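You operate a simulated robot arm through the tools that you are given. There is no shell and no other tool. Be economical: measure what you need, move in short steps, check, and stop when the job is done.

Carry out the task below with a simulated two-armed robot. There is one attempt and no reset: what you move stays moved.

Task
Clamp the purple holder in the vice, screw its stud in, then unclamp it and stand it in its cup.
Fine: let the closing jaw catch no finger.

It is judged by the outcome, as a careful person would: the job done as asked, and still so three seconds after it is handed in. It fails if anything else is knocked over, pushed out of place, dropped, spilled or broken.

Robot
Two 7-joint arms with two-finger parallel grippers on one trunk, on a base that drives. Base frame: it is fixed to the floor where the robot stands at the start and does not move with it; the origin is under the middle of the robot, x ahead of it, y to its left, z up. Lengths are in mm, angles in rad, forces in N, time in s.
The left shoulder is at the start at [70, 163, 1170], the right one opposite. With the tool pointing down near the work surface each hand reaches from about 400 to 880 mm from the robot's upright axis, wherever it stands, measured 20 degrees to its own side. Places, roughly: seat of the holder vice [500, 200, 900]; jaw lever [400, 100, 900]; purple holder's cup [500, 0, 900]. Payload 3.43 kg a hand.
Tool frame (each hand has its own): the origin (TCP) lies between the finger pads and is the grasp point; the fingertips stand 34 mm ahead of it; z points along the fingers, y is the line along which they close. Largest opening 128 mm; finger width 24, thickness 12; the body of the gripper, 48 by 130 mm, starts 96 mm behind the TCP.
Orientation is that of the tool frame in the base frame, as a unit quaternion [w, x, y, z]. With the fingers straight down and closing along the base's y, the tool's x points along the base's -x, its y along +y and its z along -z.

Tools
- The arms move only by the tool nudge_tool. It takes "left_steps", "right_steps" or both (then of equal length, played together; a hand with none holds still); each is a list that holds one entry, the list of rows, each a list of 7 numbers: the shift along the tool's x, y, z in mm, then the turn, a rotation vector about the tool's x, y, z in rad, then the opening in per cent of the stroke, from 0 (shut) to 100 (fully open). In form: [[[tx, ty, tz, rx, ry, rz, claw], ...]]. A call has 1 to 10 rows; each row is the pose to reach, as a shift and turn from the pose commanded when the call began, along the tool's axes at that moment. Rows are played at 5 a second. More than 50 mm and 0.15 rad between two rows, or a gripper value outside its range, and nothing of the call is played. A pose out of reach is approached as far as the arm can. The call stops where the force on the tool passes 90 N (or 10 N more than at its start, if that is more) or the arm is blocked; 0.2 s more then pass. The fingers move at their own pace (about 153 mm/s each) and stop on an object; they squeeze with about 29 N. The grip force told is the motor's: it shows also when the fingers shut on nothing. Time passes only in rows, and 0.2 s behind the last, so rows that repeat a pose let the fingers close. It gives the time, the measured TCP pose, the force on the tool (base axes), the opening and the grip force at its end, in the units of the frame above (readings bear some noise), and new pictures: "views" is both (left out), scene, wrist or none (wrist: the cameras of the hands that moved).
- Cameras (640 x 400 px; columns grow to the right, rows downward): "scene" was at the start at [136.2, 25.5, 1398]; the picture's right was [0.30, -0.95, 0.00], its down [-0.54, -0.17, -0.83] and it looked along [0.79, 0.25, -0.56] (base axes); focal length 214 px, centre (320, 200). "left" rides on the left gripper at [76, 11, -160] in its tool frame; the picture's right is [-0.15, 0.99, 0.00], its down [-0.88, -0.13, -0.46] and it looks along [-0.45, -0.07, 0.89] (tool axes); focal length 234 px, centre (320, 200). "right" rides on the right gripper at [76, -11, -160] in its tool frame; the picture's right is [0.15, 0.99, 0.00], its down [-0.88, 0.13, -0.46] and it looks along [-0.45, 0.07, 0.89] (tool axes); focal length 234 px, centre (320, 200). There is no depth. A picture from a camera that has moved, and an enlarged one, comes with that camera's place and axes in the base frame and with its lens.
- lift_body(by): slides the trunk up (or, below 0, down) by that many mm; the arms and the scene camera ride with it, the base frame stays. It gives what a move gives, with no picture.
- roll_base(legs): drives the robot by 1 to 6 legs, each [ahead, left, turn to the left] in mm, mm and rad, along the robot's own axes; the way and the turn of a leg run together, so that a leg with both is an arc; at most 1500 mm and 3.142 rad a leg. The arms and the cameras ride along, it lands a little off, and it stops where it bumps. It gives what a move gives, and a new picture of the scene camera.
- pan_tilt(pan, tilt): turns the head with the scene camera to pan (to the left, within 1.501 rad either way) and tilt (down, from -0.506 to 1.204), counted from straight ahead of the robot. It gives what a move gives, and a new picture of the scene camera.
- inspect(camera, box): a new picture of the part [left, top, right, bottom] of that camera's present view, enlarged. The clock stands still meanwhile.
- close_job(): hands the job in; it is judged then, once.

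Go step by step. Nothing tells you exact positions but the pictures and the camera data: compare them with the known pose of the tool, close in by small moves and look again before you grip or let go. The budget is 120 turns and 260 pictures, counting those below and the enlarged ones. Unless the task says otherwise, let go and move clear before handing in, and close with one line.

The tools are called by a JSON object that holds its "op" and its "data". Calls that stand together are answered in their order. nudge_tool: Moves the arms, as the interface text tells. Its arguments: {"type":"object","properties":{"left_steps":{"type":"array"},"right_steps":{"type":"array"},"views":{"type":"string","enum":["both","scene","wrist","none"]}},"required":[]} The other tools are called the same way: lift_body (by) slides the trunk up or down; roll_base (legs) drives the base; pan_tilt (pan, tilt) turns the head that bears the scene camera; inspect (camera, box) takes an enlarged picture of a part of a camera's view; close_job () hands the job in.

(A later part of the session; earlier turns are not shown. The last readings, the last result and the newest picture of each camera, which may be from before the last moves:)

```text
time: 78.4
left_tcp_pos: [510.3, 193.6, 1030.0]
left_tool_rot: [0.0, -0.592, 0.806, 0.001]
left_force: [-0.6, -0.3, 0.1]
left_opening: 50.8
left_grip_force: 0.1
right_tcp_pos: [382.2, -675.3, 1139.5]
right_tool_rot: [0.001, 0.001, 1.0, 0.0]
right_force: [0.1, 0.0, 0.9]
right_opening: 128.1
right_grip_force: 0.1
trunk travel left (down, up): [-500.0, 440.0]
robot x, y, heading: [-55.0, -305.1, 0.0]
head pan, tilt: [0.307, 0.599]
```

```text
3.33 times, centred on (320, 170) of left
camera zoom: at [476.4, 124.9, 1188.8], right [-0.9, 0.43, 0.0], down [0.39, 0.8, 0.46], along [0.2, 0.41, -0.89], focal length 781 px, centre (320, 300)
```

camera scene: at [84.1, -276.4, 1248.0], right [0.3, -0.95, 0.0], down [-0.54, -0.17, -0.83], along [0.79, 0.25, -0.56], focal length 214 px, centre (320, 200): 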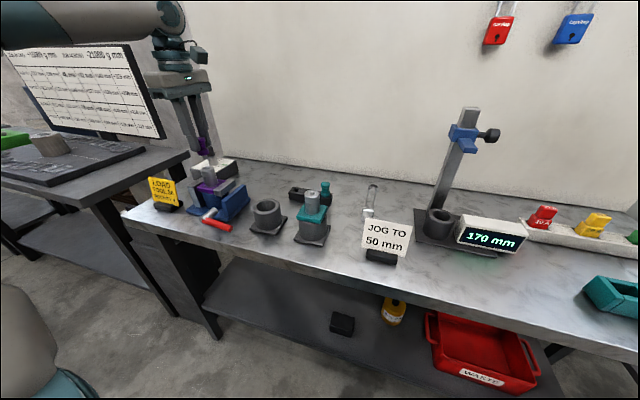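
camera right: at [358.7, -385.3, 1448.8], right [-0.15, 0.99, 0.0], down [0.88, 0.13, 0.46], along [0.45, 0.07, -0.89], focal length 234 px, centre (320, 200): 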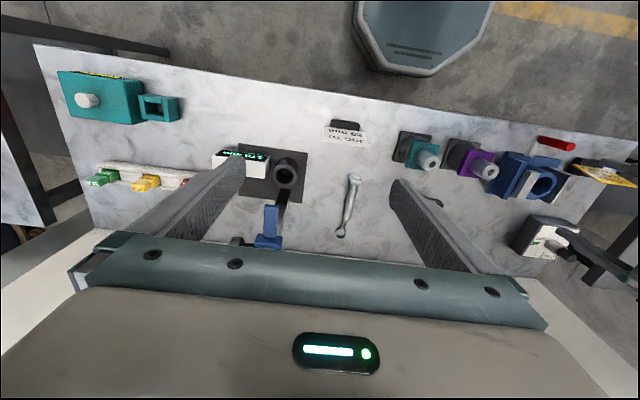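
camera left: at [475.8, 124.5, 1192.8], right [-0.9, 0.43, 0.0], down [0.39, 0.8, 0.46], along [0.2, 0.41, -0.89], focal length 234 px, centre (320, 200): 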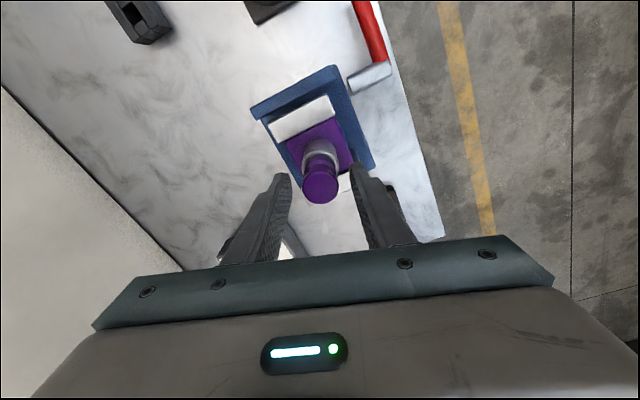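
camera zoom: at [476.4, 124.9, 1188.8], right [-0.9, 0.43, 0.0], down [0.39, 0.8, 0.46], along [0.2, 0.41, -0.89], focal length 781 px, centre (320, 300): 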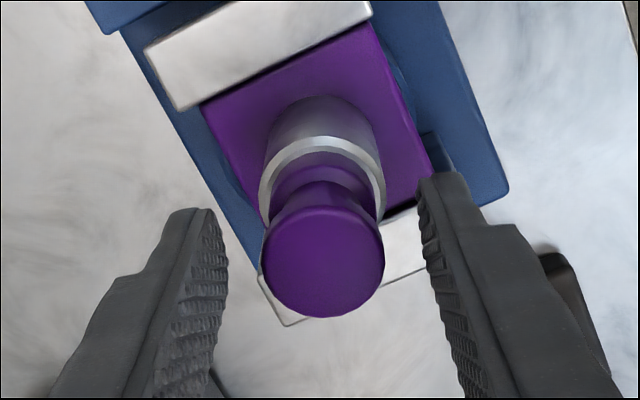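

{"op": "nudge_tool", "data": {"left_steps": [[[0, 0, 0, 0, 0, 0, 20], [0, 0, 0, 0, 0, 0, 5], [0, 0, 0, 0, 0, 0, 5], [0, 0, 0, 0, 0, 0, 5]]], "views": "none"}}

{"op": "nudge_tool", "data": {"left_steps": [[[0, 0, 1, 0, 0, 0.15, 5], [0, 0, 1.5, 0, 0, 0.3, 5], [0, 0, 1.7, 0, 0, 0.45, 5], [0, 0, 1.9, 0, 0, 0.6, 5], [0, 0, 2.1, 0, 0, 0.75, 5], [0, 0, 2.3, 0, 0, 0.9, 5], [0, 0, 2.5, 0, 0, 1.05, 5], [0, 0, 2.7, 0, 0, 1.2, 5], [0, 0, 2.9, 0, 0, 1.35, 5], [0, 0, 3, 0, 0, 1.5, 5]]], "views": "none"}}

{"op": "nudge_tool", "data": {"left_steps": [[[0, 0, 0, 0, 0, 0.15, 5], [0, 0, 0, 0, 0, 0.3, 5], [0, 0, 0, 0, 0, 0.45, 5], [0, 0, 0, 0, 0, 0.6, 5], [0, 0, 0, 0, 0, 0.75, 5], [0, 0, 0.2, 0, 0, 0.9, 5], [0, 0, 0.4, 0, 0, 1.05, 5], [0, 0, 0.6, 0, 0, 1.2, 5], [0, 0, 0.8, 0, 0, 1.35, 5], [0, 0, 1, 0, 0, 1.5, 5]]], "views": "none"}}

{"op": "nudge_tool", "data": {"left_steps": [[[0, 0, 0, 0, 0, 0.15, 5], [0, 0, 0, 0, 0, 0.3, 5], [0, 0, 0, 0, 0, 0.45, 5], [0, 0, 0, 0, 0, 0.6, 5], [0, 0, 0, 0, 0, 0.75, 5], [0, 0, 0, 0, 0, 0.9, 5], [0, 0, 0, 0, 0, 1.05, 5]]], "views": "none"}}

{"op": "inspect", "data": {"camera": "scene", "box": [195, 145, 235, 185]}}

```text
time: 79.4
left_tcp_pos: [509.7, 193.6, 1028.3]
left_tool_rot: [0.0, -0.591, 0.806, 0.001]
left_force: [-2.6, -0.7, -0.3]
left_opening: 27.6
left_grip_force: 29.0
right_tcp_pos: [381.9, -676.5, 1139.9]
right_tool_rot: [0.0, 0.001, 1.0, 0.001]
right_force: [0.6, -0.5, -0.1]
right_opening: 127.9
right_grip_force: 0.1
trunk travel left (down, up): [-500.0, 440.0]
robot x, y, heading: [-53.1, -303.7, 0.0]
head pan, tilt: [0.307, 0.599]
```

```text
time: 81.6
left_tcp_pos: [507.8, 192.5, 1029.5]
left_tool_rot: [0.001, 0.118, 0.993, 0.001]
left_force: [2.2, -2.6, 23.6]
left_opening: 27.5
left_grip_force: 28.9
right_tcp_pos: [379.6, -677.4, 1139.4]
right_tool_rot: [0.001, 0.002, 1.0, 0.002]
right_force: [0.0, -0.2, -0.5]
right_opening: 128.1
right_grip_force: 0.1
trunk travel left (down, up): [-500.0, 440.0]
robot x, y, heading: [-51.4, -302.9, -0.003]
head pan, tilt: [0.307, 0.599]
```

```text
time: 83.8
left_tcp_pos: [508.0, 193.3, 1025.4]
left_tool_rot: [0.0, 0.763, 0.646, 0.0]
left_force: [-3.8, -1.6, -1.4]
left_opening: 27.9
left_grip_force: 28.6
right_tcp_pos: [381.9, -675.6, 1139.0]
right_tool_rot: [0.0, 0.001, 1.0, 0.0]
right_force: [-0.5, -0.6, -0.3]
right_opening: 128.1
right_grip_force: 0.2
trunk travel left (down, up): [-500.0, 440.0]
robot x, y, heading: [-51.1, -303.5, -0.005]
head pan, tilt: [0.307, 0.599]
```

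```text
time: 85.4
left_tcp_pos: [510.1, 192.3, 1024.1]
left_tool_rot: [-0.001, 0.984, 0.176, 0.0]
left_force: [4.8, -4.6, -0.2]
left_opening: 28.2
left_grip_force: 29.2
right_tcp_pos: [382.5, -676.3, 1139.4]
right_tool_rot: [0.0, 0.001, 1.0, 0.0]
right_force: [-0.3, -0.5, 1.3]
right_opening: 128.0
right_grip_force: 0.1
trunk travel left (down, up): [-500.0, 440.0]
robot x, y, heading: [-49.4, -298.7, 0.001]
head pan, tilt: [0.307, 0.599]
```

```text
10.00 times, centred on (215, 165) of scene
camera zoom: at [85.6, -277.7, 1247.9], right [0.3, -0.95, 0.0], down [-0.54, -0.17, -0.83], along [0.79, 0.25, -0.56], focal length 2145 px, centre (1370, 550)
```

zoom: 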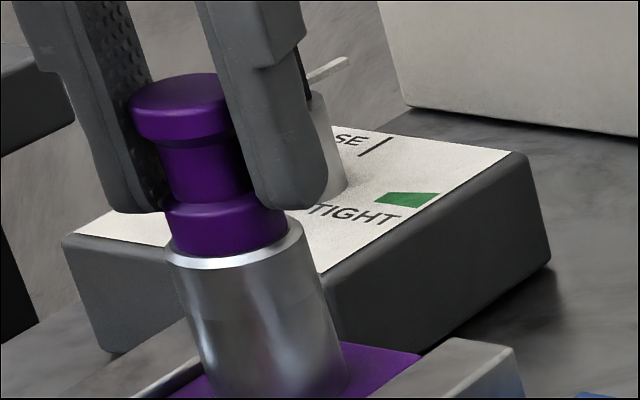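

The fingers slid down along the stud instead of driving it – a sign it's bottomed. I'll release and look.

{"op": "nudge_tool", "data": {"left_steps": [[[0, 0, 0, 0, 0, 0, 40], [0, 0, 0, 0, 0, 0, 40], [0, 0, -30, 0, 0, 0, 40], [0, 0, -60, 0, 0, 0, 40], [0, 0, -60, 0, 0, -0.15, 40], [0, 0, -60, 0, 0, -0.3, 40], [0, 0, -60, 0, 0, -0.45, 40], [0, 0, -60, 0, 0, -0.6, 40], [0, 0, -60, 0, 0, -0.75, 40], [0, 0, -60, 0, 0, -0.9, 40]]], "views": "wrist"}}

{"op": "inspect", "data": {"camera": "scene", "box": [200, 150, 230, 180]}}

{"op": "inspect", "data": {"camera": "left", "box": [270, 110, 370, 230]}}

```text
time: 87.6
left_tcp_pos: [508.3, 192.7, 1085.7]
left_tool_rot: [0.001, 0.808, 0.589, 0.0]
left_force: [0.4, 0.4, -0.1]
left_opening: 51.2
left_grip_force: 0.1
right_tcp_pos: [382.3, -675.0, 1139.2]
right_tool_rot: [0.0, 0.002, 1.0, 0.0]
right_force: [0.5, 0.9, -0.4]
right_opening: 128.0
right_grip_force: 0.1
trunk travel left (down, up): [-500.0, 440.0]
robot x, y, heading: [-45.3, -303.7, -0.001]
head pan, tilt: [0.307, 0.599]
camera left: at [542.5, 262.4, 1244.3], right [0.9, -0.44, 0.0], down [-0.39, -0.8, 0.46], along [-0.2, -0.41, -0.89], focal length 234 px, centre (320, 200)
```

left: 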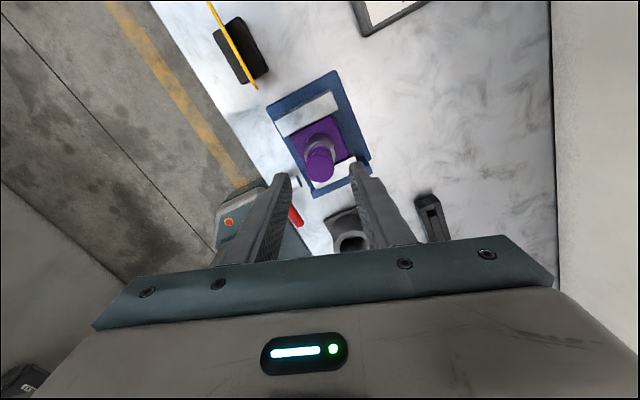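

```text
13.33 times, centred on (215, 165) of scene
camera zoom: at [84.7, -276.9, 1248.0], right [0.3, -0.95, 0.0], down [-0.54, -0.17, -0.83], along [0.79, 0.25, -0.56], focal length 2860 px, centre (1720, 667)
```

zoom: 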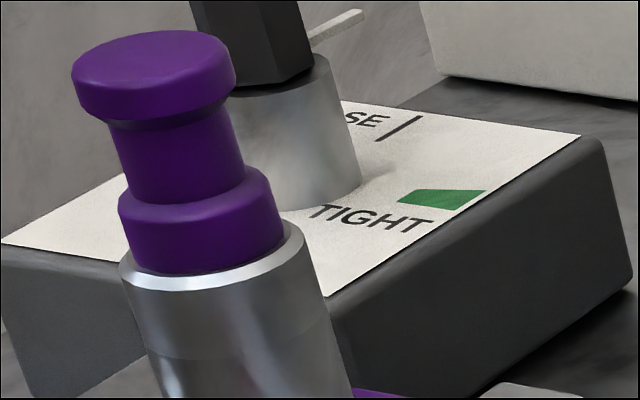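

```text
3.33 times, centred on (320, 170) of left
camera zoom: at [542.5, 262.4, 1244.3], right [0.9, -0.44, 0.0], down [-0.39, -0.8, 0.46], along [-0.2, -0.41, -0.89], focal length 781 px, centre (320, 300)
```

zoom: 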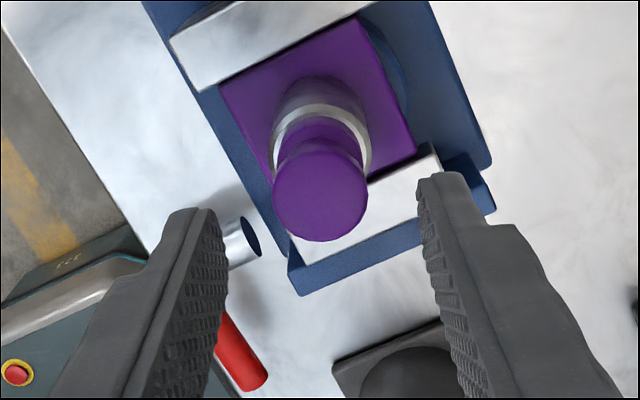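

The stud collar sits on the tube's rim and didn't advance in the last stroke, so it's tight. Now to unclamp: I'll grip the red handle (fingers closing along x) and swing it back up.

{"op": "nudge_tool", "data": {"left_steps": [[[-33, -17, 0, 0, 0, -0.08, 40], [-67, -33, 0, 0, 0, -0.16, 40], [-100, -50, 0, 0, 0, -0.24, 40], [-134, -67, 0, 0, 0, -0.31, 40]]], "views": "wrist"}}

{"op": "inspect", "data": {"camera": "left", "box": [220, 80, 420, 230]}}

```text
time: 88.6
left_tcp_pos: [403.6, 86.3, 1086.6]
left_tool_rot: [0.001, 0.708, 0.707, 0.001]
left_force: [0.9, -1.1, 0.6]
left_opening: 50.9
left_grip_force: 0.1
right_tcp_pos: [380.9, -677.4, 1139.7]
right_tool_rot: [0.001, 0.002, 1.0, 0.0]
right_force: [-0.2, 0.0, 0.9]
right_opening: 127.8
right_grip_force: 0.0
trunk travel left (down, up): [-500.0, 440.0]
robot x, y, heading: [-50.5, -300.9, -0.005]
head pan, tilt: [0.307, 0.599]
camera left: at [415.2, 160.9, 1245.6], right [0.99, -0.15, 0.0], down [-0.13, -0.88, 0.46], along [-0.07, -0.45, -0.89], focal length 234 px, centre (320, 200)
```

left: 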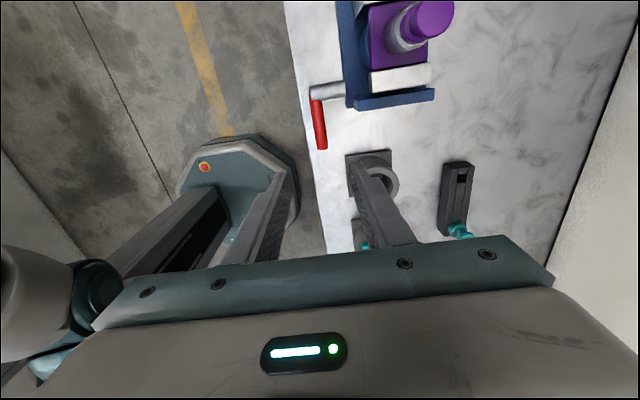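

```text
2.67 times, centred on (320, 155) of left
camera zoom: at [415.2, 160.9, 1245.6], right [0.99, -0.15, 0.0], down [-0.13, -0.88, 0.46], along [-0.07, -0.45, -0.89], focal length 624 px, centre (320, 320)
```

zoom: 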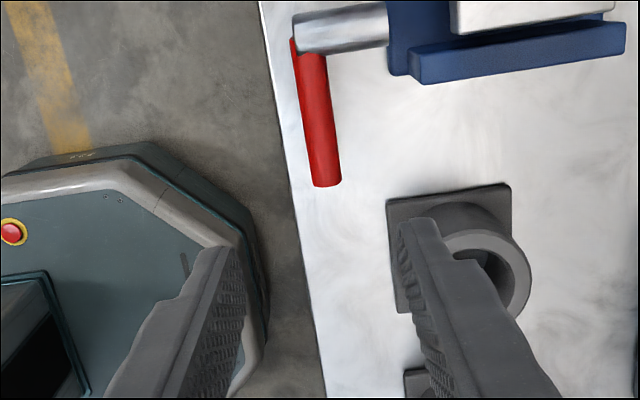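

{"op": "nudge_tool", "data": {"left_steps": [[[0, 0, 45, 0, 0, 0, 40], [0, 0, 90, 0, 0, 0, 40], [0, 0, 135, 0, 0, 0, 40], [0, 0, 160, 0, 0, 0, 40], [0, 0, 177, 0, 0, 0, 40]]], "views": "wrist"}}

{"op": "inspect", "data": {"camera": "scene", "box": [170, 150, 270, 250]}}

{"op": "inspect", "data": {"camera": "left", "box": [240, 100, 400, 240]}}

```text
time: 89.8
left_tcp_pos: [404.5, 86.0, 907.6]
left_tool_rot: [0.001, 0.708, 0.706, -0.001]
left_force: [0.4, 0.0, -0.4]
left_opening: 51.0
left_grip_force: 0.0
right_tcp_pos: [381.8, -676.7, 1139.8]
right_tool_rot: [0.0, 0.001, 1.0, 0.0]
right_force: [-0.1, -0.9, 0.4]
right_opening: 127.9
right_grip_force: 0.2
trunk travel left (down, up): [-500.0, 440.0]
robot x, y, heading: [-51.8, -303.2, -0.003]
head pan, tilt: [0.307, 0.599]
camera left: at [415.8, 163.3, 1066.9], right [0.99, -0.15, 0.0], down [-0.13, -0.88, 0.46], along [-0.07, -0.45, -0.89], focal length 234 px, centre (320, 200)
```

left: 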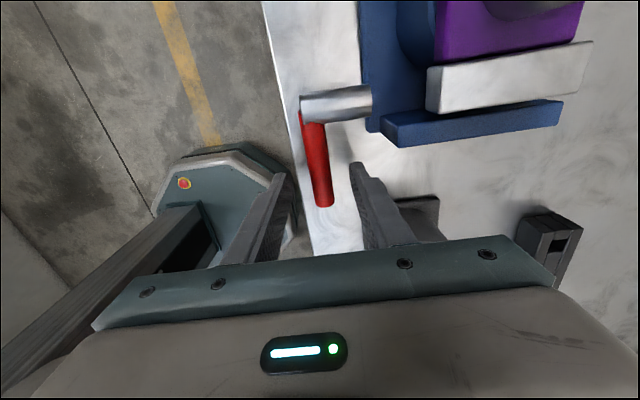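

```text
4.00 times, centred on (220, 200) of scene
camera zoom: at [85.1, -276.7, 1247.9], right [0.3, -0.95, 0.0], down [-0.54, -0.17, -0.83], along [0.79, 0.25, -0.56], focal length 858 px, centre (720, 200)
```

zoom: 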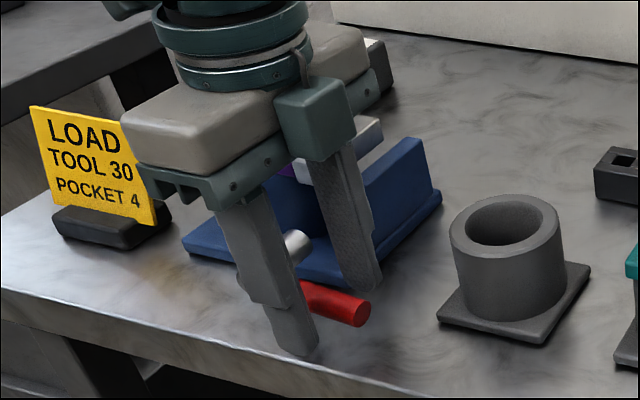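

```text
2.86 times, centred on (320, 170) of left
camera zoom: at [415.8, 163.3, 1066.9], right [0.99, -0.15, 0.0], down [-0.13, -0.88, 0.46], along [-0.07, -0.45, -0.89], focal length 669 px, centre (320, 286)
```

zoom: 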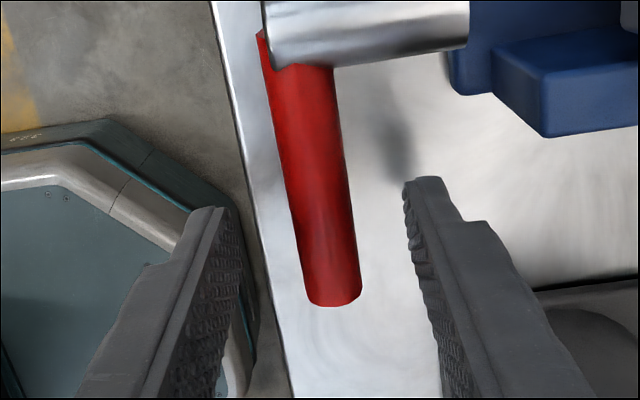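

The handle is between the fingers. Gripping and swinging it back up along its arc.

{"op": "nudge_tool", "data": {"left_steps": [[[0, 0, 0, 0, 0, 0, 20], [0, 0, 0, 0, 0, 0, 5], [0, 0, 0, 0, 0, 0, 5]]], "views": "none"}}

{"op": "nudge_tool", "data": {"left_steps": [[[0, 0, -6, 0, 0, 0, 5], [0, 0, -12.5, 0, 0, 0, 5], [2.5, 0, -26, 0, 0, 0, 5], [7.6, 0, -37, 0, 0, 0, 5], [15, 0, -47, 0, 0, 0, 5]]], "views": "wrist"}}

{"op": "inspect", "data": {"camera": "scene", "box": [170, 150, 270, 250]}}

```text
time: 90.6
left_tcp_pos: [406.6, 87.2, 908.1]
left_tool_rot: [0.001, 0.708, 0.706, 0.001]
left_force: [10.1, 1.2, 4.2]
left_opening: 17.7
left_grip_force: 44.8
right_tcp_pos: [383.8, -675.2, 1139.0]
right_tool_rot: [0.0, 0.001, 1.0, 0.0]
right_force: [-0.1, 0.4, 0.0]
right_opening: 127.8
right_grip_force: 0.1
trunk travel left (down, up): [-500.0, 440.0]
robot x, y, heading: [-53.3, -301.8, -0.006]
head pan, tilt: [0.307, 0.599]
```

```text
time: 91.8
left_tcp_pos: [401.3, 105.4, 955.8]
left_tool_rot: [0.001, 0.708, 0.707, 0.001]
left_force: [-0.2, -0.1, -0.3]
left_opening: 6.3
left_grip_force: 0.1
right_tcp_pos: [380.1, -673.7, 1140.7]
right_tool_rot: [0.002, 0.0, 1.0, -0.001]
right_force: [-0.3, 0.6, -0.7]
right_opening: 128.1
right_grip_force: 0.1
trunk travel left (down, up): [-500.0, 440.0]
robot x, y, heading: [-48.4, -303.9, 0.001]
head pan, tilt: [0.307, 0.599]
camera left: at [412.9, 180.0, 1116.5], right [0.99, -0.15, 0.0], down [-0.13, -0.88, 0.45], along [-0.07, -0.45, -0.89], focal length 234 px, centre (320, 200)
```

left: 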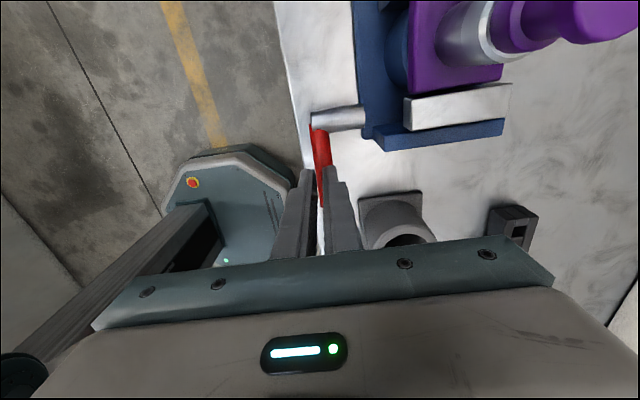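

```text
4.00 times, centred on (220, 200) of scene
camera zoom: at [82.9, -276.0, 1248.6], right [0.3, -0.95, 0.0], down [-0.54, -0.17, -0.83], along [0.79, 0.25, -0.56], focal length 858 px, centre (720, 200)
```

zoom: 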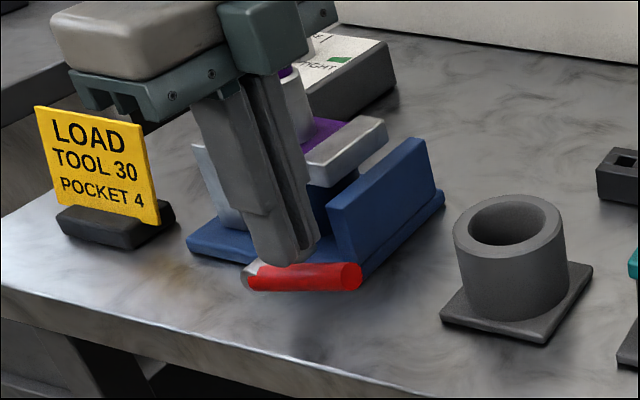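

The grip slipped, but the lever has already lifted to about 80°. I'll re-grip deeper on the handle and continue more slowly.

{"op": "nudge_tool", "data": {"left_steps": [[[-14, 0, 0, 0, 0, 0, 30], [-14, 0, 0, 0, 0, 0, 35], [-14, 0, 20, 0, 0, 0, 35], [-14, 0, 37, 0, 0, 0, 35], [-14, 0, 37, 0, 0, 0, 35]]], "views": "wrist"}}

{"op": "inspect", "data": {"camera": "scene", "box": [170, 150, 270, 250]}}

```text
time: 93.0
left_tcp_pos: [402.9, 87.4, 918.3]
left_tool_rot: [0.0, 0.708, 0.706, 0.0]
left_force: [0.8, 0.3, 0.3]
left_opening: 44.7
left_grip_force: 0.0
right_tcp_pos: [381.9, -674.8, 1139.0]
right_tool_rot: [0.0, 0.001, 1.0, 0.0]
right_force: [-0.5, 0.0, 0.3]
right_opening: 128.0
right_grip_force: 0.1
trunk travel left (down, up): [-500.0, 440.0]
robot x, y, heading: [-45.9, -300.1, -0.004]
head pan, tilt: [0.307, 0.599]
camera left: at [414.7, 164.0, 1077.8], right [0.99, -0.15, 0.0], down [-0.13, -0.88, 0.46], along [-0.07, -0.45, -0.89], focal length 234 px, centre (320, 200)
```

left: 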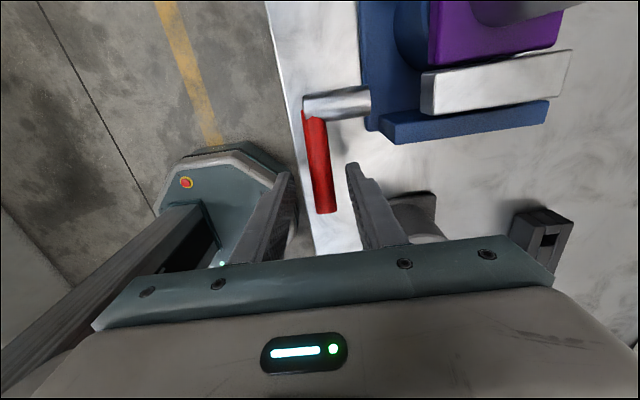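

```text
4.00 times, centred on (220, 200) of scene
camera zoom: at [84.7, -277.0, 1248.0], right [0.3, -0.95, 0.0], down [-0.54, -0.17, -0.83], along [0.79, 0.25, -0.56], focal length 858 px, centre (720, 200)
```

zoom: 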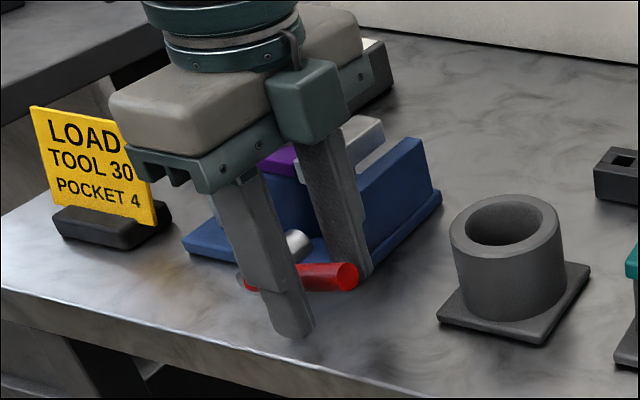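

{"op": "nudge_tool", "data": {"left_steps": [[[0, 0, 0, 0, 0, 0, 20], [0, 0, 0, 0, 0, 0, 0], [0, 0, 0, 0, 0, 0, 0], [1, 0, -5, 0, 0, 0, 0], [2.7, 0, -10, 0, 0, 0, 0], [4.5, 0, -15, 0, 0, 0, 0], [7, 0, -19.6, 0, 0, 0, 0], [10, 0, -24, 0, 0, 0, 0], [13, 0, -28, 0, 0, 0, 0]]], "views": "none"}}

{"op": "inspect", "data": {"camera": "scene", "box": [170, 150, 270, 250]}}

```text
time: 95.0
left_tcp_pos: [405.0, 99.0, 945.9]
left_tool_rot: [0.0, 0.709, 0.705, 0.0]
left_force: [6.4, -10.2, -20.9]
left_opening: 17.9
left_grip_force: 44.9
right_tcp_pos: [384.9, -675.5, 1138.0]
right_tool_rot: [-0.001, 0.001, 1.0, -0.001]
right_force: [0.2, 0.5, 0.1]
right_opening: 128.0
right_grip_force: 0.0
trunk travel left (down, up): [-500.0, 440.0]
robot x, y, heading: [-48.7, -305.9, -0.002]
head pan, tilt: [0.307, 0.599]
```

```text
4.00 times, centred on (220, 200) of scene
camera zoom: at [86.9, -276.7, 1247.7], right [0.3, -0.95, 0.0], down [-0.54, -0.17, -0.82], along [0.79, 0.25, -0.57], focal length 858 px, centre (720, 200)
```

zoom: 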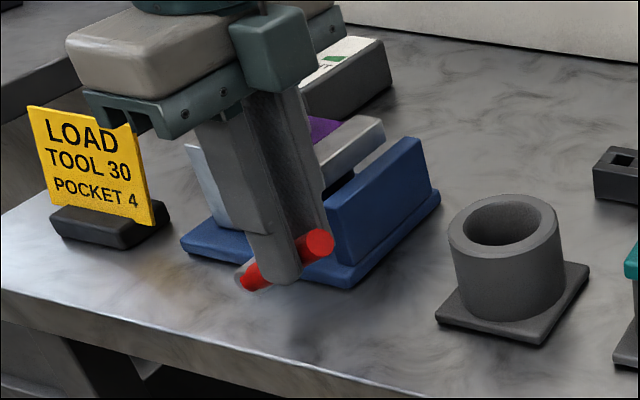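

{"op": "nudge_tool", "data": {"left_steps": [[[3.5, 0, -4, 0, 0, 0, 0], [7.5, 0, -7.6, 0, 0, 0, 0], [11.5, 0, -11, 0, 0, 0, 0], [16, 0, -13.6, 0, 0, 0, 0], [20.5, 0, -16, 0, 0, 0, 0], [25.6, 0, -18, 0, 0, 0, 0], [30.5, 0, -19.5, 0, 0, 0, 0], [35.7, 0, -20.7, 0, 0, 0, 0], [41, 0, -21.4, 0, 0, 0, 0], [46, 0, -21.6, 0, 0, 0, 0]]], "views": "none"}}

{"op": "inspect", "data": {"camera": "scene", "box": [170, 130, 270, 230]}}

```text
time: 97.2
left_tcp_pos: [404.2, 147.2, 967.5]
left_tool_rot: [-0.001, 0.708, 0.707, 0.001]
left_force: [0.3, -1.4, 0.8]
left_opening: 0.1
left_grip_force: 33.5
right_tcp_pos: [382.3, -676.1, 1138.9]
right_tool_rot: [0.0, 0.0, 1.0, 0.0]
right_force: [0.2, -0.6, 0.0]
right_opening: 127.9
right_grip_force: 0.0
trunk travel left (down, up): [-500.0, 440.0]
robot x, y, heading: [-52.8, -300.2, -0.007]
head pan, tilt: [0.307, 0.599]
```

```text
4.00 times, centred on (220, 180) of scene
camera zoom: at [84.6, -277.5, 1248.0], right [0.3, -0.95, 0.0], down [-0.54, -0.17, -0.83], along [0.79, 0.25, -0.56], focal length 858 px, centre (720, 280)
```

zoom: 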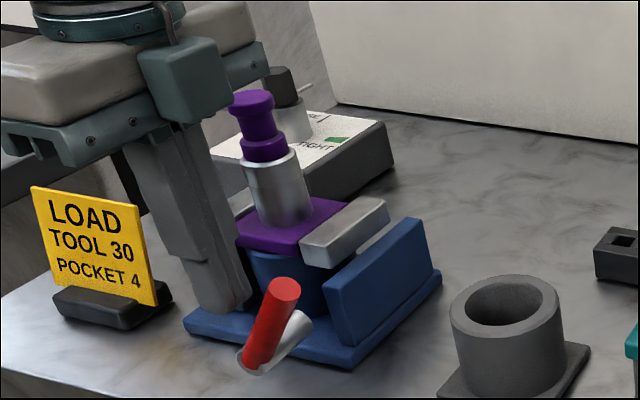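

The handle is now ~30° from upright, jaw partly open. I'll hop to its −y side and push it the rest of the way with shut fingers.

{"op": "nudge_tool", "data": {"left_steps": [[[0, 0, -40, 0, 0, 0, 0], [-34, 0, -52, 0, 0, 0, 0], [-68, 0, -52, 0, 0, 0, 0], [-68, 0, -25, 0, 0, 0, 0], [-68, 0, 3, 0, 0, 0, 0], [-50, 0, 3, 0, 0, 0, 0], [-40, 0, 3, 0, 0, 0, 0], [-32, 0, 3, 0, 0, 0, 0], [-26, 0, 3, 0, 0, 0, 0], [-22, 0, 3, 0, 0, 0, 0]]], "views": "none"}}

{"op": "inspect", "data": {"camera": "scene", "box": [170, 130, 270, 230]}}

```text
time: 99.4
left_tcp_pos: [405.0, 123.4, 964.9]
left_tool_rot: [0.0, 0.709, 0.706, 0.0]
left_force: [0.5, -3.5, -1.0]
left_opening: 0.0
left_grip_force: 33.3
right_tcp_pos: [382.7, -675.3, 1138.5]
right_tool_rot: [0.001, 0.001, 1.0, 0.001]
right_force: [0.3, -0.5, -0.7]
right_opening: 128.0
right_grip_force: 0.0
trunk travel left (down, up): [-500.0, 440.0]
robot x, y, heading: [-50.4, -303.9, 0.0]
head pan, tilt: [0.307, 0.599]
```

```text
4.00 times, centred on (220, 180) of scene
camera zoom: at [84.9, -277.7, 1247.9], right [0.3, -0.95, 0.0], down [-0.54, -0.17, -0.83], along [0.79, 0.25, -0.56], focal length 858 px, centre (720, 280)
```

zoom: 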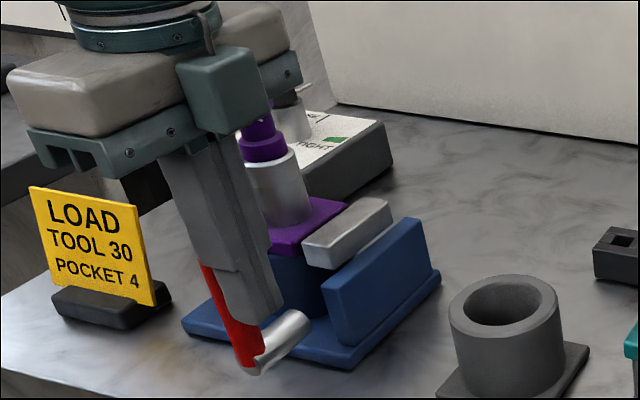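

{"op": "nudge_tool", "data": {"left_steps": [[[2, 0, 0, 0, 0, 0, 0], [4, 0, 0, 0, 0, 0, 0]]], "views": "none"}}

{"op": "nudge_tool", "data": {"left_steps": [[[-20, 0, 0, 0, 0, 0, 0], [-40, 0, -30, 0, 0, 0, 10], [-40, 0, -75, 0, 0, 0, 30], [-40, 0, -120, 0, 0, 0, 50]]], "views": "wrist"}}

{"op": "inspect", "data": {"camera": "scene", "box": [170, 130, 270, 230]}}

```text
time: 100.0
left_tcp_pos: [404.5, 123.9, 966.0]
left_tool_rot: [0.0, 0.709, 0.705, -0.002]
left_force: [-1.3, -21.1, -8.4]
left_opening: 0.1
left_grip_force: 33.1
right_tcp_pos: [382.1, -678.5, 1137.3]
right_tool_rot: [0.0, 0.002, 1.0, 0.003]
right_force: [0.0, 0.9, 0.9]
right_opening: 128.0
right_grip_force: 0.1
trunk travel left (down, up): [-500.0, 440.0]
robot x, y, heading: [-50.6, -300.2, 0.002]
head pan, tilt: [0.307, 0.599]
```

```text
time: 101.0
left_tcp_pos: [403.6, 86.4, 1087.0]
left_tool_rot: [0.0, 0.708, 0.706, 0.0]
left_force: [0.0, -0.8, 1.1]
left_opening: 64.0
left_grip_force: 0.1
right_tcp_pos: [381.9, -676.5, 1138.5]
right_tool_rot: [0.0, 0.001, 1.0, 0.001]
right_force: [-0.2, 0.4, 0.1]
right_opening: 128.1
right_grip_force: 0.2
trunk travel left (down, up): [-500.0, 440.0]
robot x, y, heading: [-52.8, -300.4, -0.002]
head pan, tilt: [0.307, 0.599]
camera left: at [414.3, 162.1, 1247.0], right [0.99, -0.15, 0.0], down [-0.13, -0.88, 0.46], along [-0.07, -0.45, -0.89], focal length 234 px, centre (320, 200)
```

left: 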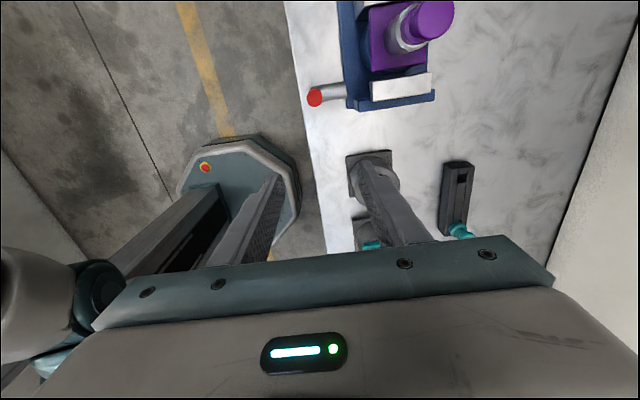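

```text
4.00 times, centred on (220, 180) of scene
camera zoom: at [84.3, -278.0, 1248.0], right [0.3, -0.95, 0.0], down [-0.54, -0.17, -0.83], along [0.79, 0.25, -0.56], focal length 858 px, centre (720, 280)
```

zoom: 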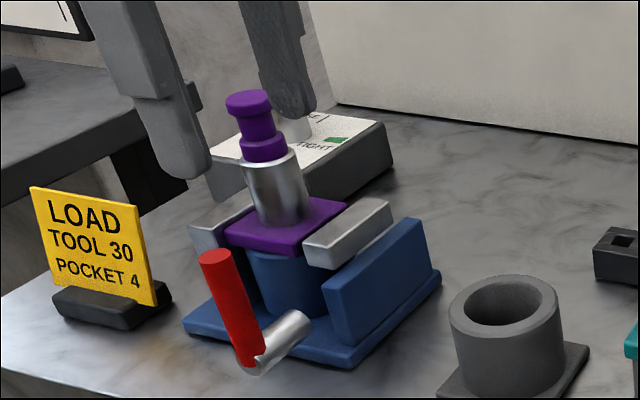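

The lever is at its upright stop and the jaw is open. Now moving over the holder, fingers along x, to lift it by its tube below the stud.

{"op": "nudge_tool", "data": {"left_steps": [[[27, 26, 0, 0, 0, 0, 50], [54, 52, 0, 0, 0, 0, 50], [81, 79, 0, 0, 0, 0, 50], [107, 105, 0, 0, 0, 0, 50]]], "views": "wrist"}}

{"op": "inspect", "data": {"camera": "left", "box": [270, 90, 370, 230]}}

```text
time: 102.0
left_tcp_pos: [509.1, 194.0, 1085.6]
left_tool_rot: [0.001, 0.709, 0.706, -0.001]
left_force: [0.3, 0.1, 0.3]
left_opening: 64.0
left_grip_force: 0.1
right_tcp_pos: [383.2, -675.4, 1139.7]
right_tool_rot: [0.0, 0.0, 1.0, -0.001]
right_force: [0.7, 0.0, -0.3]
right_opening: 128.2
right_grip_force: 0.0
trunk travel left (down, up): [-500.0, 440.0]
robot x, y, heading: [-47.2, -304.5, -0.001]
head pan, tilt: [0.307, 0.599]
camera left: at [520.7, 270.9, 1245.2], right [0.99, -0.15, 0.0], down [-0.13, -0.88, 0.46], along [-0.07, -0.45, -0.89], focal length 234 px, centre (320, 200)
```

left: 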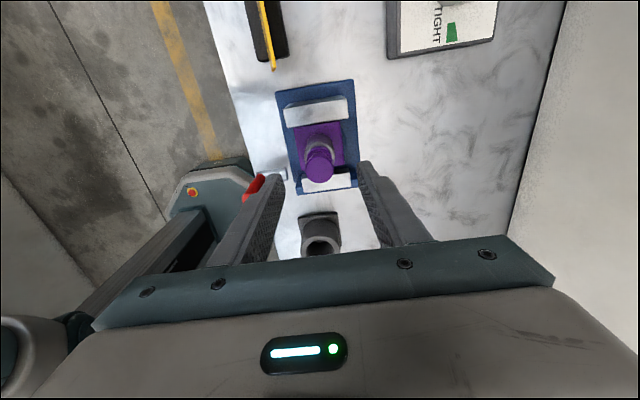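

```text
2.86 times, centred on (320, 160) of left
camera zoom: at [520.7, 270.9, 1245.2], right [0.99, -0.15, 0.0], down [-0.13, -0.88, 0.46], along [-0.07, -0.45, -0.89], focal length 669 px, centre (320, 314)
```

zoom: 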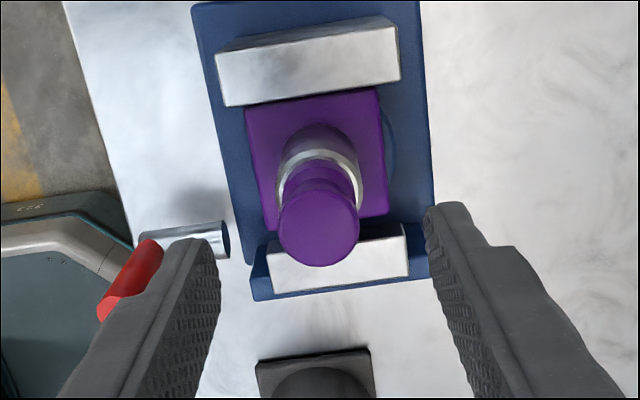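

{"op": "nudge_tool", "data": {"left_steps": [[[-2, -1, 35, 0, 0, 0, 50], [-2, -1, 70, 0, 0, 0, 50], [-2, -1, 99, 0, 0, 0, 50], [-2, -1, 99, 0, 0, 0, 50]]], "views": "wrist"}}

{"op": "inspect", "data": {"camera": "scene", "box": [180, 130, 250, 210]}}

{"op": "inspect", "data": {"camera": "left", "box": [260, 100, 380, 250]}}

```text
time: 103.0
left_tcp_pos: [506.3, 193.3, 987.2]
left_tool_rot: [0.001, 0.708, 0.706, 0.0]
left_force: [0.1, 0.5, -0.2]
left_opening: 63.8
left_grip_force: 0.0
right_tcp_pos: [382.0, -675.0, 1138.8]
right_tool_rot: [0.0, 0.001, 1.0, 0.0]
right_force: [-0.1, 0.1, -1.0]
right_opening: 128.2
right_grip_force: 0.0
trunk travel left (down, up): [-500.0, 440.0]
robot x, y, heading: [-50.2, -298.8, -0.003]
head pan, tilt: [0.307, 0.599]
camera left: at [518.5, 269.6, 1145.4], right [0.99, -0.15, 0.0], down [-0.13, -0.88, 0.46], along [-0.07, -0.45, -0.89], focal length 234 px, centre (320, 200)
```

left: 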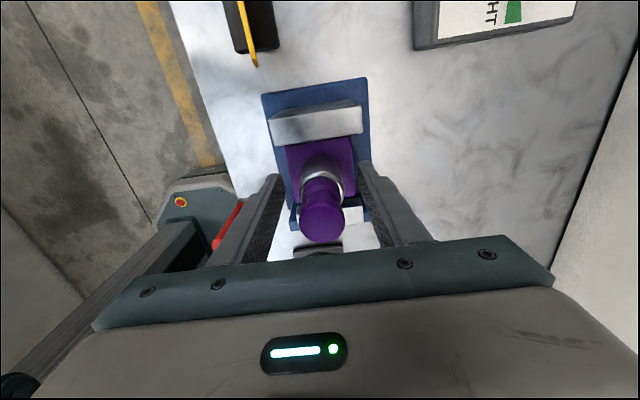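

```text
5.00 times, centred on (215, 170) of scene
camera zoom: at [84.6, -277.2, 1248.0], right [0.3, -0.95, 0.0], down [-0.54, -0.17, -0.83], along [0.79, 0.25, -0.56], focal length 1072 px, centre (845, 350)
```

zoom: 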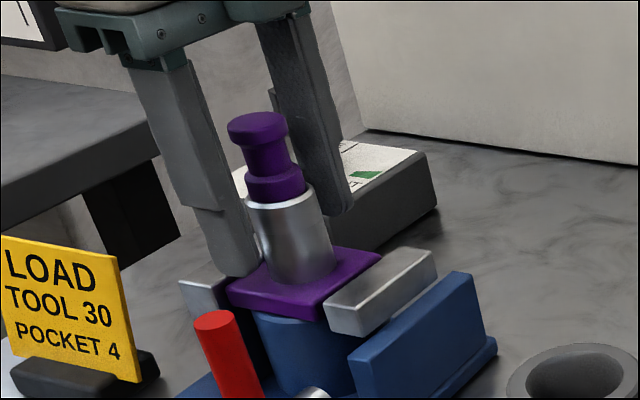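

```text
2.67 times, centred on (320, 175) of left
camera zoom: at [518.5, 269.6, 1145.4], right [0.99, -0.15, 0.0], down [-0.13, -0.88, 0.46], along [-0.07, -0.45, -0.89], focal length 624 px, centre (320, 267)
```

zoom: 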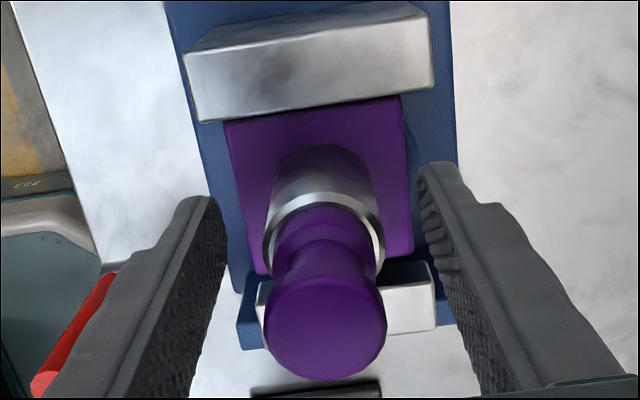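

The holder sits ~4.5 mm toward −y of the hand; shifting to centre, then gripping.

{"op": "nudge_tool", "data": {"left_steps": [[[-4.5, 0, 1, 0, 0, 0, 50], [-4.5, 0, 1, 0, 0, 0, 30], [-4.5, 0, 1, 0, 0, 0, 5], [-4.5, 0, 1, 0, 0, 0, 5], [-4.5, 0, 1, 0, 0, 0, 5]]], "views": "wrist"}}

{"op": "inspect", "data": {"camera": "left", "box": [260, 100, 380, 250]}}

```text
time: 104.2
left_tcp_pos: [508.2, 189.8, 985.0]
left_tool_rot: [0.0, 0.708, 0.706, 0.0]
left_force: [0.7, -1.9, -0.2]
left_opening: 35.7
left_grip_force: 28.9
right_tcp_pos: [383.0, -676.3, 1138.7]
right_tool_rot: [0.0, 0.0, 1.0, 0.0]
right_force: [0.0, 0.6, 1.2]
right_opening: 128.1
right_grip_force: 0.0
trunk travel left (down, up): [-500.0, 440.0]
robot x, y, heading: [-49.4, -305.2, -0.001]
head pan, tilt: [0.307, 0.599]
camera left: at [519.3, 264.4, 1144.7], right [0.99, -0.15, 0.0], down [-0.13, -0.88, 0.46], along [-0.07, -0.45, -0.89], focal length 234 px, centre (320, 200)
```

left: 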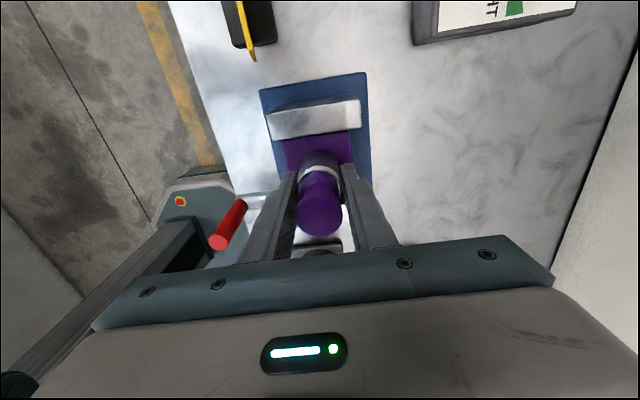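

```text
2.67 times, centred on (320, 175) of left
camera zoom: at [519.3, 264.4, 1144.7], right [0.99, -0.15, 0.0], down [-0.13, -0.88, 0.46], along [-0.07, -0.45, -0.89], focal length 624 px, centre (320, 267)
```

zoom: 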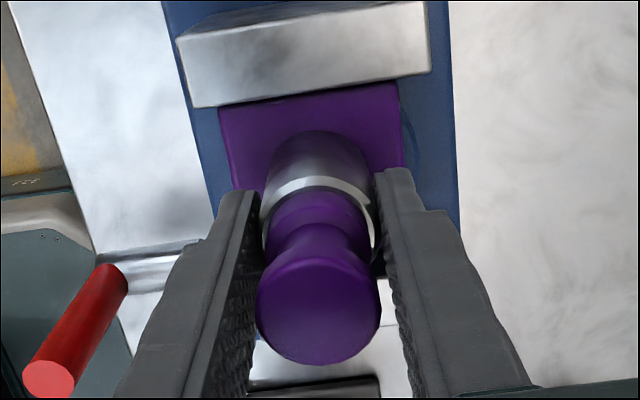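

Centred and gripped. Lifting out of the vice.

{"op": "nudge_tool", "data": {"left_steps": [[[0, 0, -8, 0, 0, 0, 5], [0, 0, -30, 0, 0, 0, 5], [0, 0, -60, 0, 0, 0, 5], [0, 0, -90, 0, 0, 0, 5], [0, 0, -120, 0, 0, 0, 5]]], "views": "scene"}}

{"op": "inspect", "data": {"camera": "scene", "box": [170, 80, 270, 220]}}

```text
time: 105.4
left_tcp_pos: [508.1, 190.9, 1104.4]
left_tool_rot: [0.0, 0.709, 0.706, 0.001]
left_force: [-0.3, -0.3, -6.0]
left_opening: 35.7
left_grip_force: 28.8
right_tcp_pos: [382.0, -675.0, 1138.9]
right_tool_rot: [0.0, 0.001, 1.0, 0.001]
right_force: [0.2, -0.1, -0.2]
right_opening: 128.2
right_grip_force: 0.0
trunk travel left (down, up): [-500.0, 440.0]
robot x, y, heading: [-52.0, -300.5, -0.003]
head pan, tilt: [0.307, 0.599]
camera scene: at [85.0, -276.9, 1247.9], right [0.3, -0.95, 0.0], down [-0.54, -0.17, -0.83], along [0.79, 0.25, -0.56], focal length 214 px, centre (320, 200)
```

scene: 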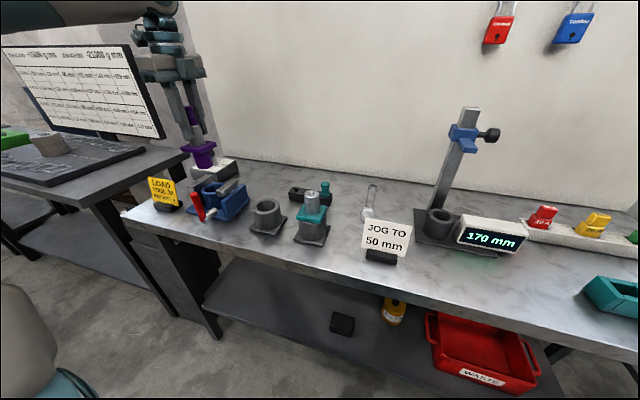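

```text
2.86 times, centred on (220, 150) of scene
camera zoom: at [85.0, -276.9, 1247.9], right [0.3, -0.95, 0.0], down [-0.54, -0.17, -0.83], along [0.79, 0.25, -0.56], focal length 613 px, centre (606, 343)
```

zoom: 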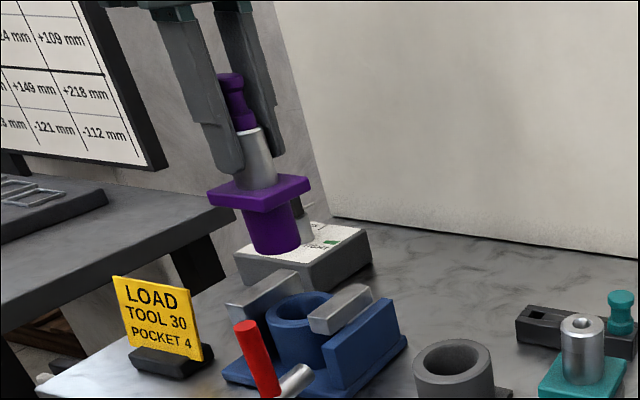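

Holder with stud lifted free; carrying it over to its cup.

{"op": "nudge_tool", "data": {"left_steps": [[[-40, -6, 0, 0, 0, 0, 5], [-80, -12, 0, 0, 0, 0, 5], [-120, -18, 0, 0, 0, 0, 5], [-160, -24, 0, 0, 0, 0, 5], [-193, -28, 0, 0, 0, 0, 5], [-193, -28, 30, 0, 0, 0, 5]]], "views": "wrist"}}

{"op": "inspect", "data": {"camera": "left", "box": [270, 90, 370, 190]}}

{"op": "inspect", "data": {"camera": "scene", "box": [230, 140, 310, 240]}}

```text
time: 106.8
left_tcp_pos: [480.4, -3.6, 1075.5]
left_tool_rot: [0.001, 0.708, 0.706, -0.001]
left_force: [-0.6, 0.8, -6.4]
left_opening: 36.0
left_grip_force: 29.3
right_tcp_pos: [383.6, -672.5, 1139.7]
right_tool_rot: [-0.001, 0.001, 1.0, -0.001]
right_force: [0.1, -0.4, -0.6]
right_opening: 128.0
right_grip_force: 0.1
trunk travel left (down, up): [-500.0, 440.0]
robot x, y, heading: [-52.9, -302.8, -0.0]
head pan, tilt: [0.307, 0.599]
camera left: at [490.9, 72.8, 1234.8], right [0.99, -0.15, 0.0], down [-0.13, -0.88, 0.46], along [-0.07, -0.45, -0.89], focal length 234 px, centre (320, 200)
```

left: 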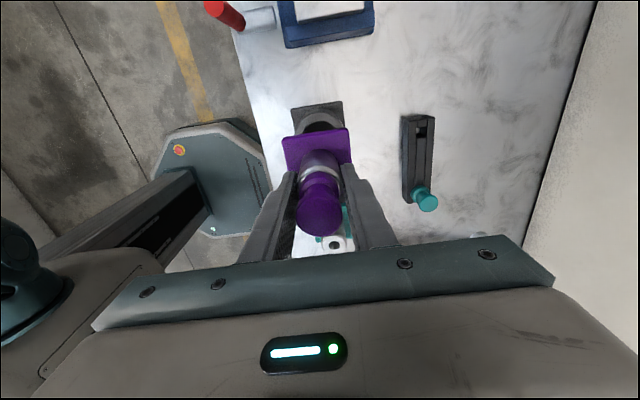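

```text
4.00 times, centred on (320, 140) of left
camera zoom: at [490.9, 72.8, 1234.8], right [0.99, -0.15, 0.0], down [-0.13, -0.88, 0.46], along [-0.07, -0.45, -0.89], focal length 937 px, centre (320, 440)
```

zoom: 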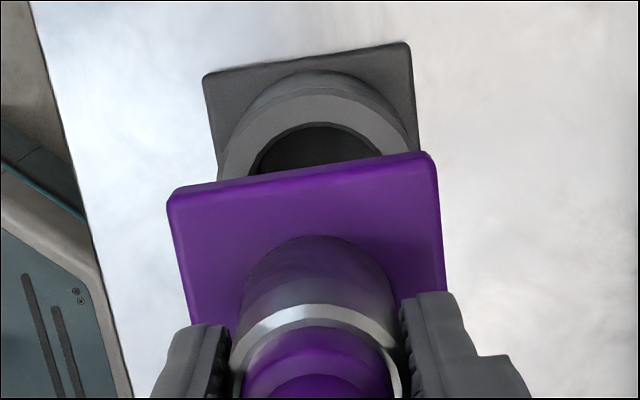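

```text
4.00 times, centred on (270, 190) of scene
camera zoom: at [86.1, -274.9, 1247.8], right [0.3, -0.95, 0.0], down [-0.54, -0.17, -0.83], along [0.79, 0.25, -0.57], focal length 858 px, centre (520, 240)
```

zoom: 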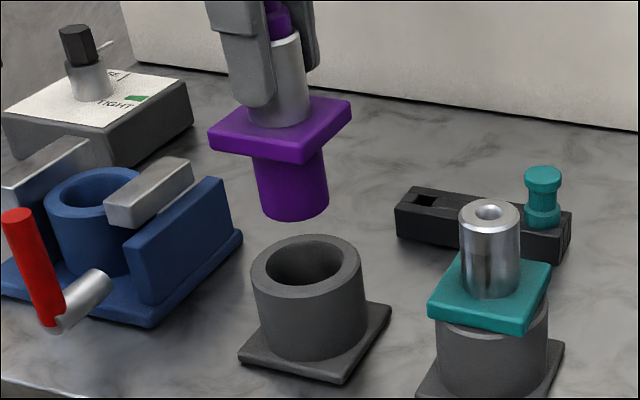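

{"op": "nudge_tool", "data": {"left_steps": [[[0, 0, 20, 0, 0, 0, 5], [0, 0, 38, 0, 0, 0, 5]]], "views": "none"}}

{"op": "inspect", "data": {"camera": "scene", "box": [250, 170, 300, 220]}}

{"op": "inspect", "data": {"camera": "left", "box": [270, 90, 370, 190]}}

```text
time: 107.4
left_tcp_pos: [481.8, -3.8, 1038.8]
left_tool_rot: [0.001, 0.708, 0.706, -0.001]
left_force: [-0.3, -0.2, -7.1]
left_opening: 35.8
left_grip_force: 28.5
right_tcp_pos: [382.3, -675.0, 1139.4]
right_tool_rot: [-0.001, 0.001, 1.0, 0.0]
right_force: [0.2, 0.5, 0.0]
right_opening: 127.9
right_grip_force: 0.0
trunk travel left (down, up): [-500.0, 440.0]
robot x, y, heading: [-50.7, -303.8, 0.003]
head pan, tilt: [0.307, 0.599]
```

```text
8.00 times, centred on (275, 195) of scene
camera zoom: at [85.4, -276.3, 1247.9], right [0.3, -0.95, 0.0], down [-0.54, -0.17, -0.83], along [0.79, 0.25, -0.56], focal length 1716 px, centre (680, 240)
```

zoom: 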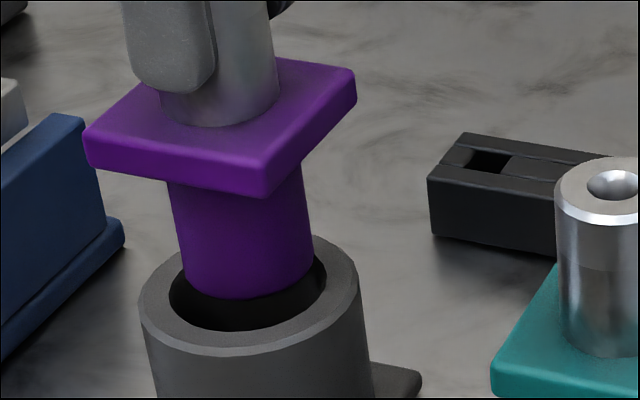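

```text
4.00 times, centred on (320, 140) of left
camera zoom: at [492.7, 72.6, 1197.2], right [0.99, -0.15, 0.0], down [-0.13, -0.88, 0.46], along [-0.07, -0.45, -0.89], focal length 937 px, centre (320, 440)
```

zoom: 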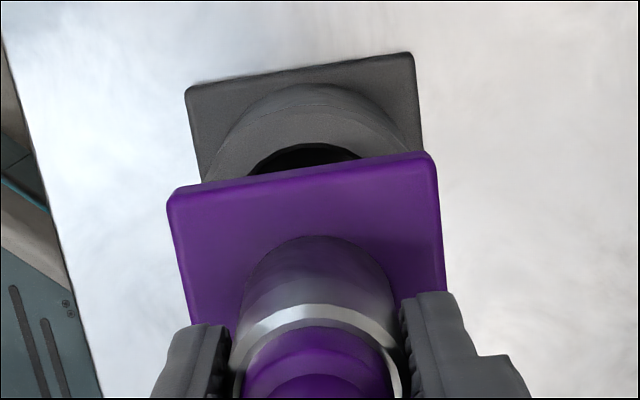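

Small correction (−2 mm x, +2 mm y) before entering the cup.

{"op": "nudge_tool", "data": {"left_steps": [[[2, -2, 4, 0, 0, 0, 5], [2, -2, 10, 0, 0, 0, 5], [2, -2, 17, 0, 0, 0, 5], [2, -2, 24, 0, 0, 0, 5]]], "views": "none"}}

{"op": "inspect", "data": {"camera": "scene", "box": [250, 170, 300, 220]}}

```text
time: 108.4
left_tcp_pos: [480.5, -2.8, 1012.6]
left_tool_rot: [0.0, 0.708, 0.706, -0.001]
left_force: [0.9, -0.3, -5.8]
left_opening: 36.0
left_grip_force: 29.0
right_tcp_pos: [383.5, -675.2, 1139.0]
right_tool_rot: [0.0, 0.0, 1.0, 0.0]
right_force: [-0.9, 0.3, -0.8]
right_opening: 127.9
right_grip_force: 0.0
trunk travel left (down, up): [-500.0, 440.0]
robot x, y, heading: [-56.4, -305.2, -0.004]
head pan, tilt: [0.307, 0.599]
```

```text
8.00 times, centred on (275, 195) of scene
camera zoom: at [85.4, -276.5, 1247.9], right [0.3, -0.95, 0.0], down [-0.54, -0.17, -0.83], along [0.79, 0.25, -0.56], focal length 1716 px, centre (680, 240)
```

zoom: 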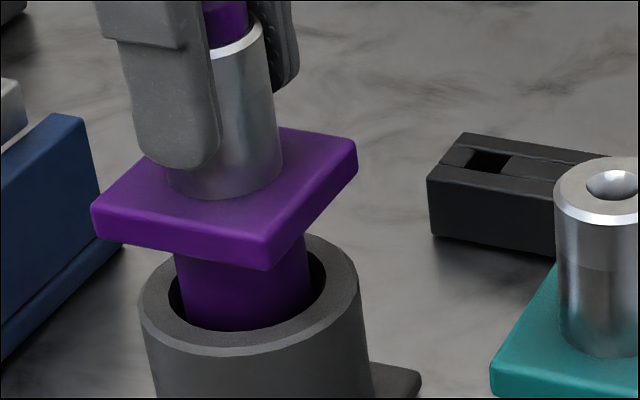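

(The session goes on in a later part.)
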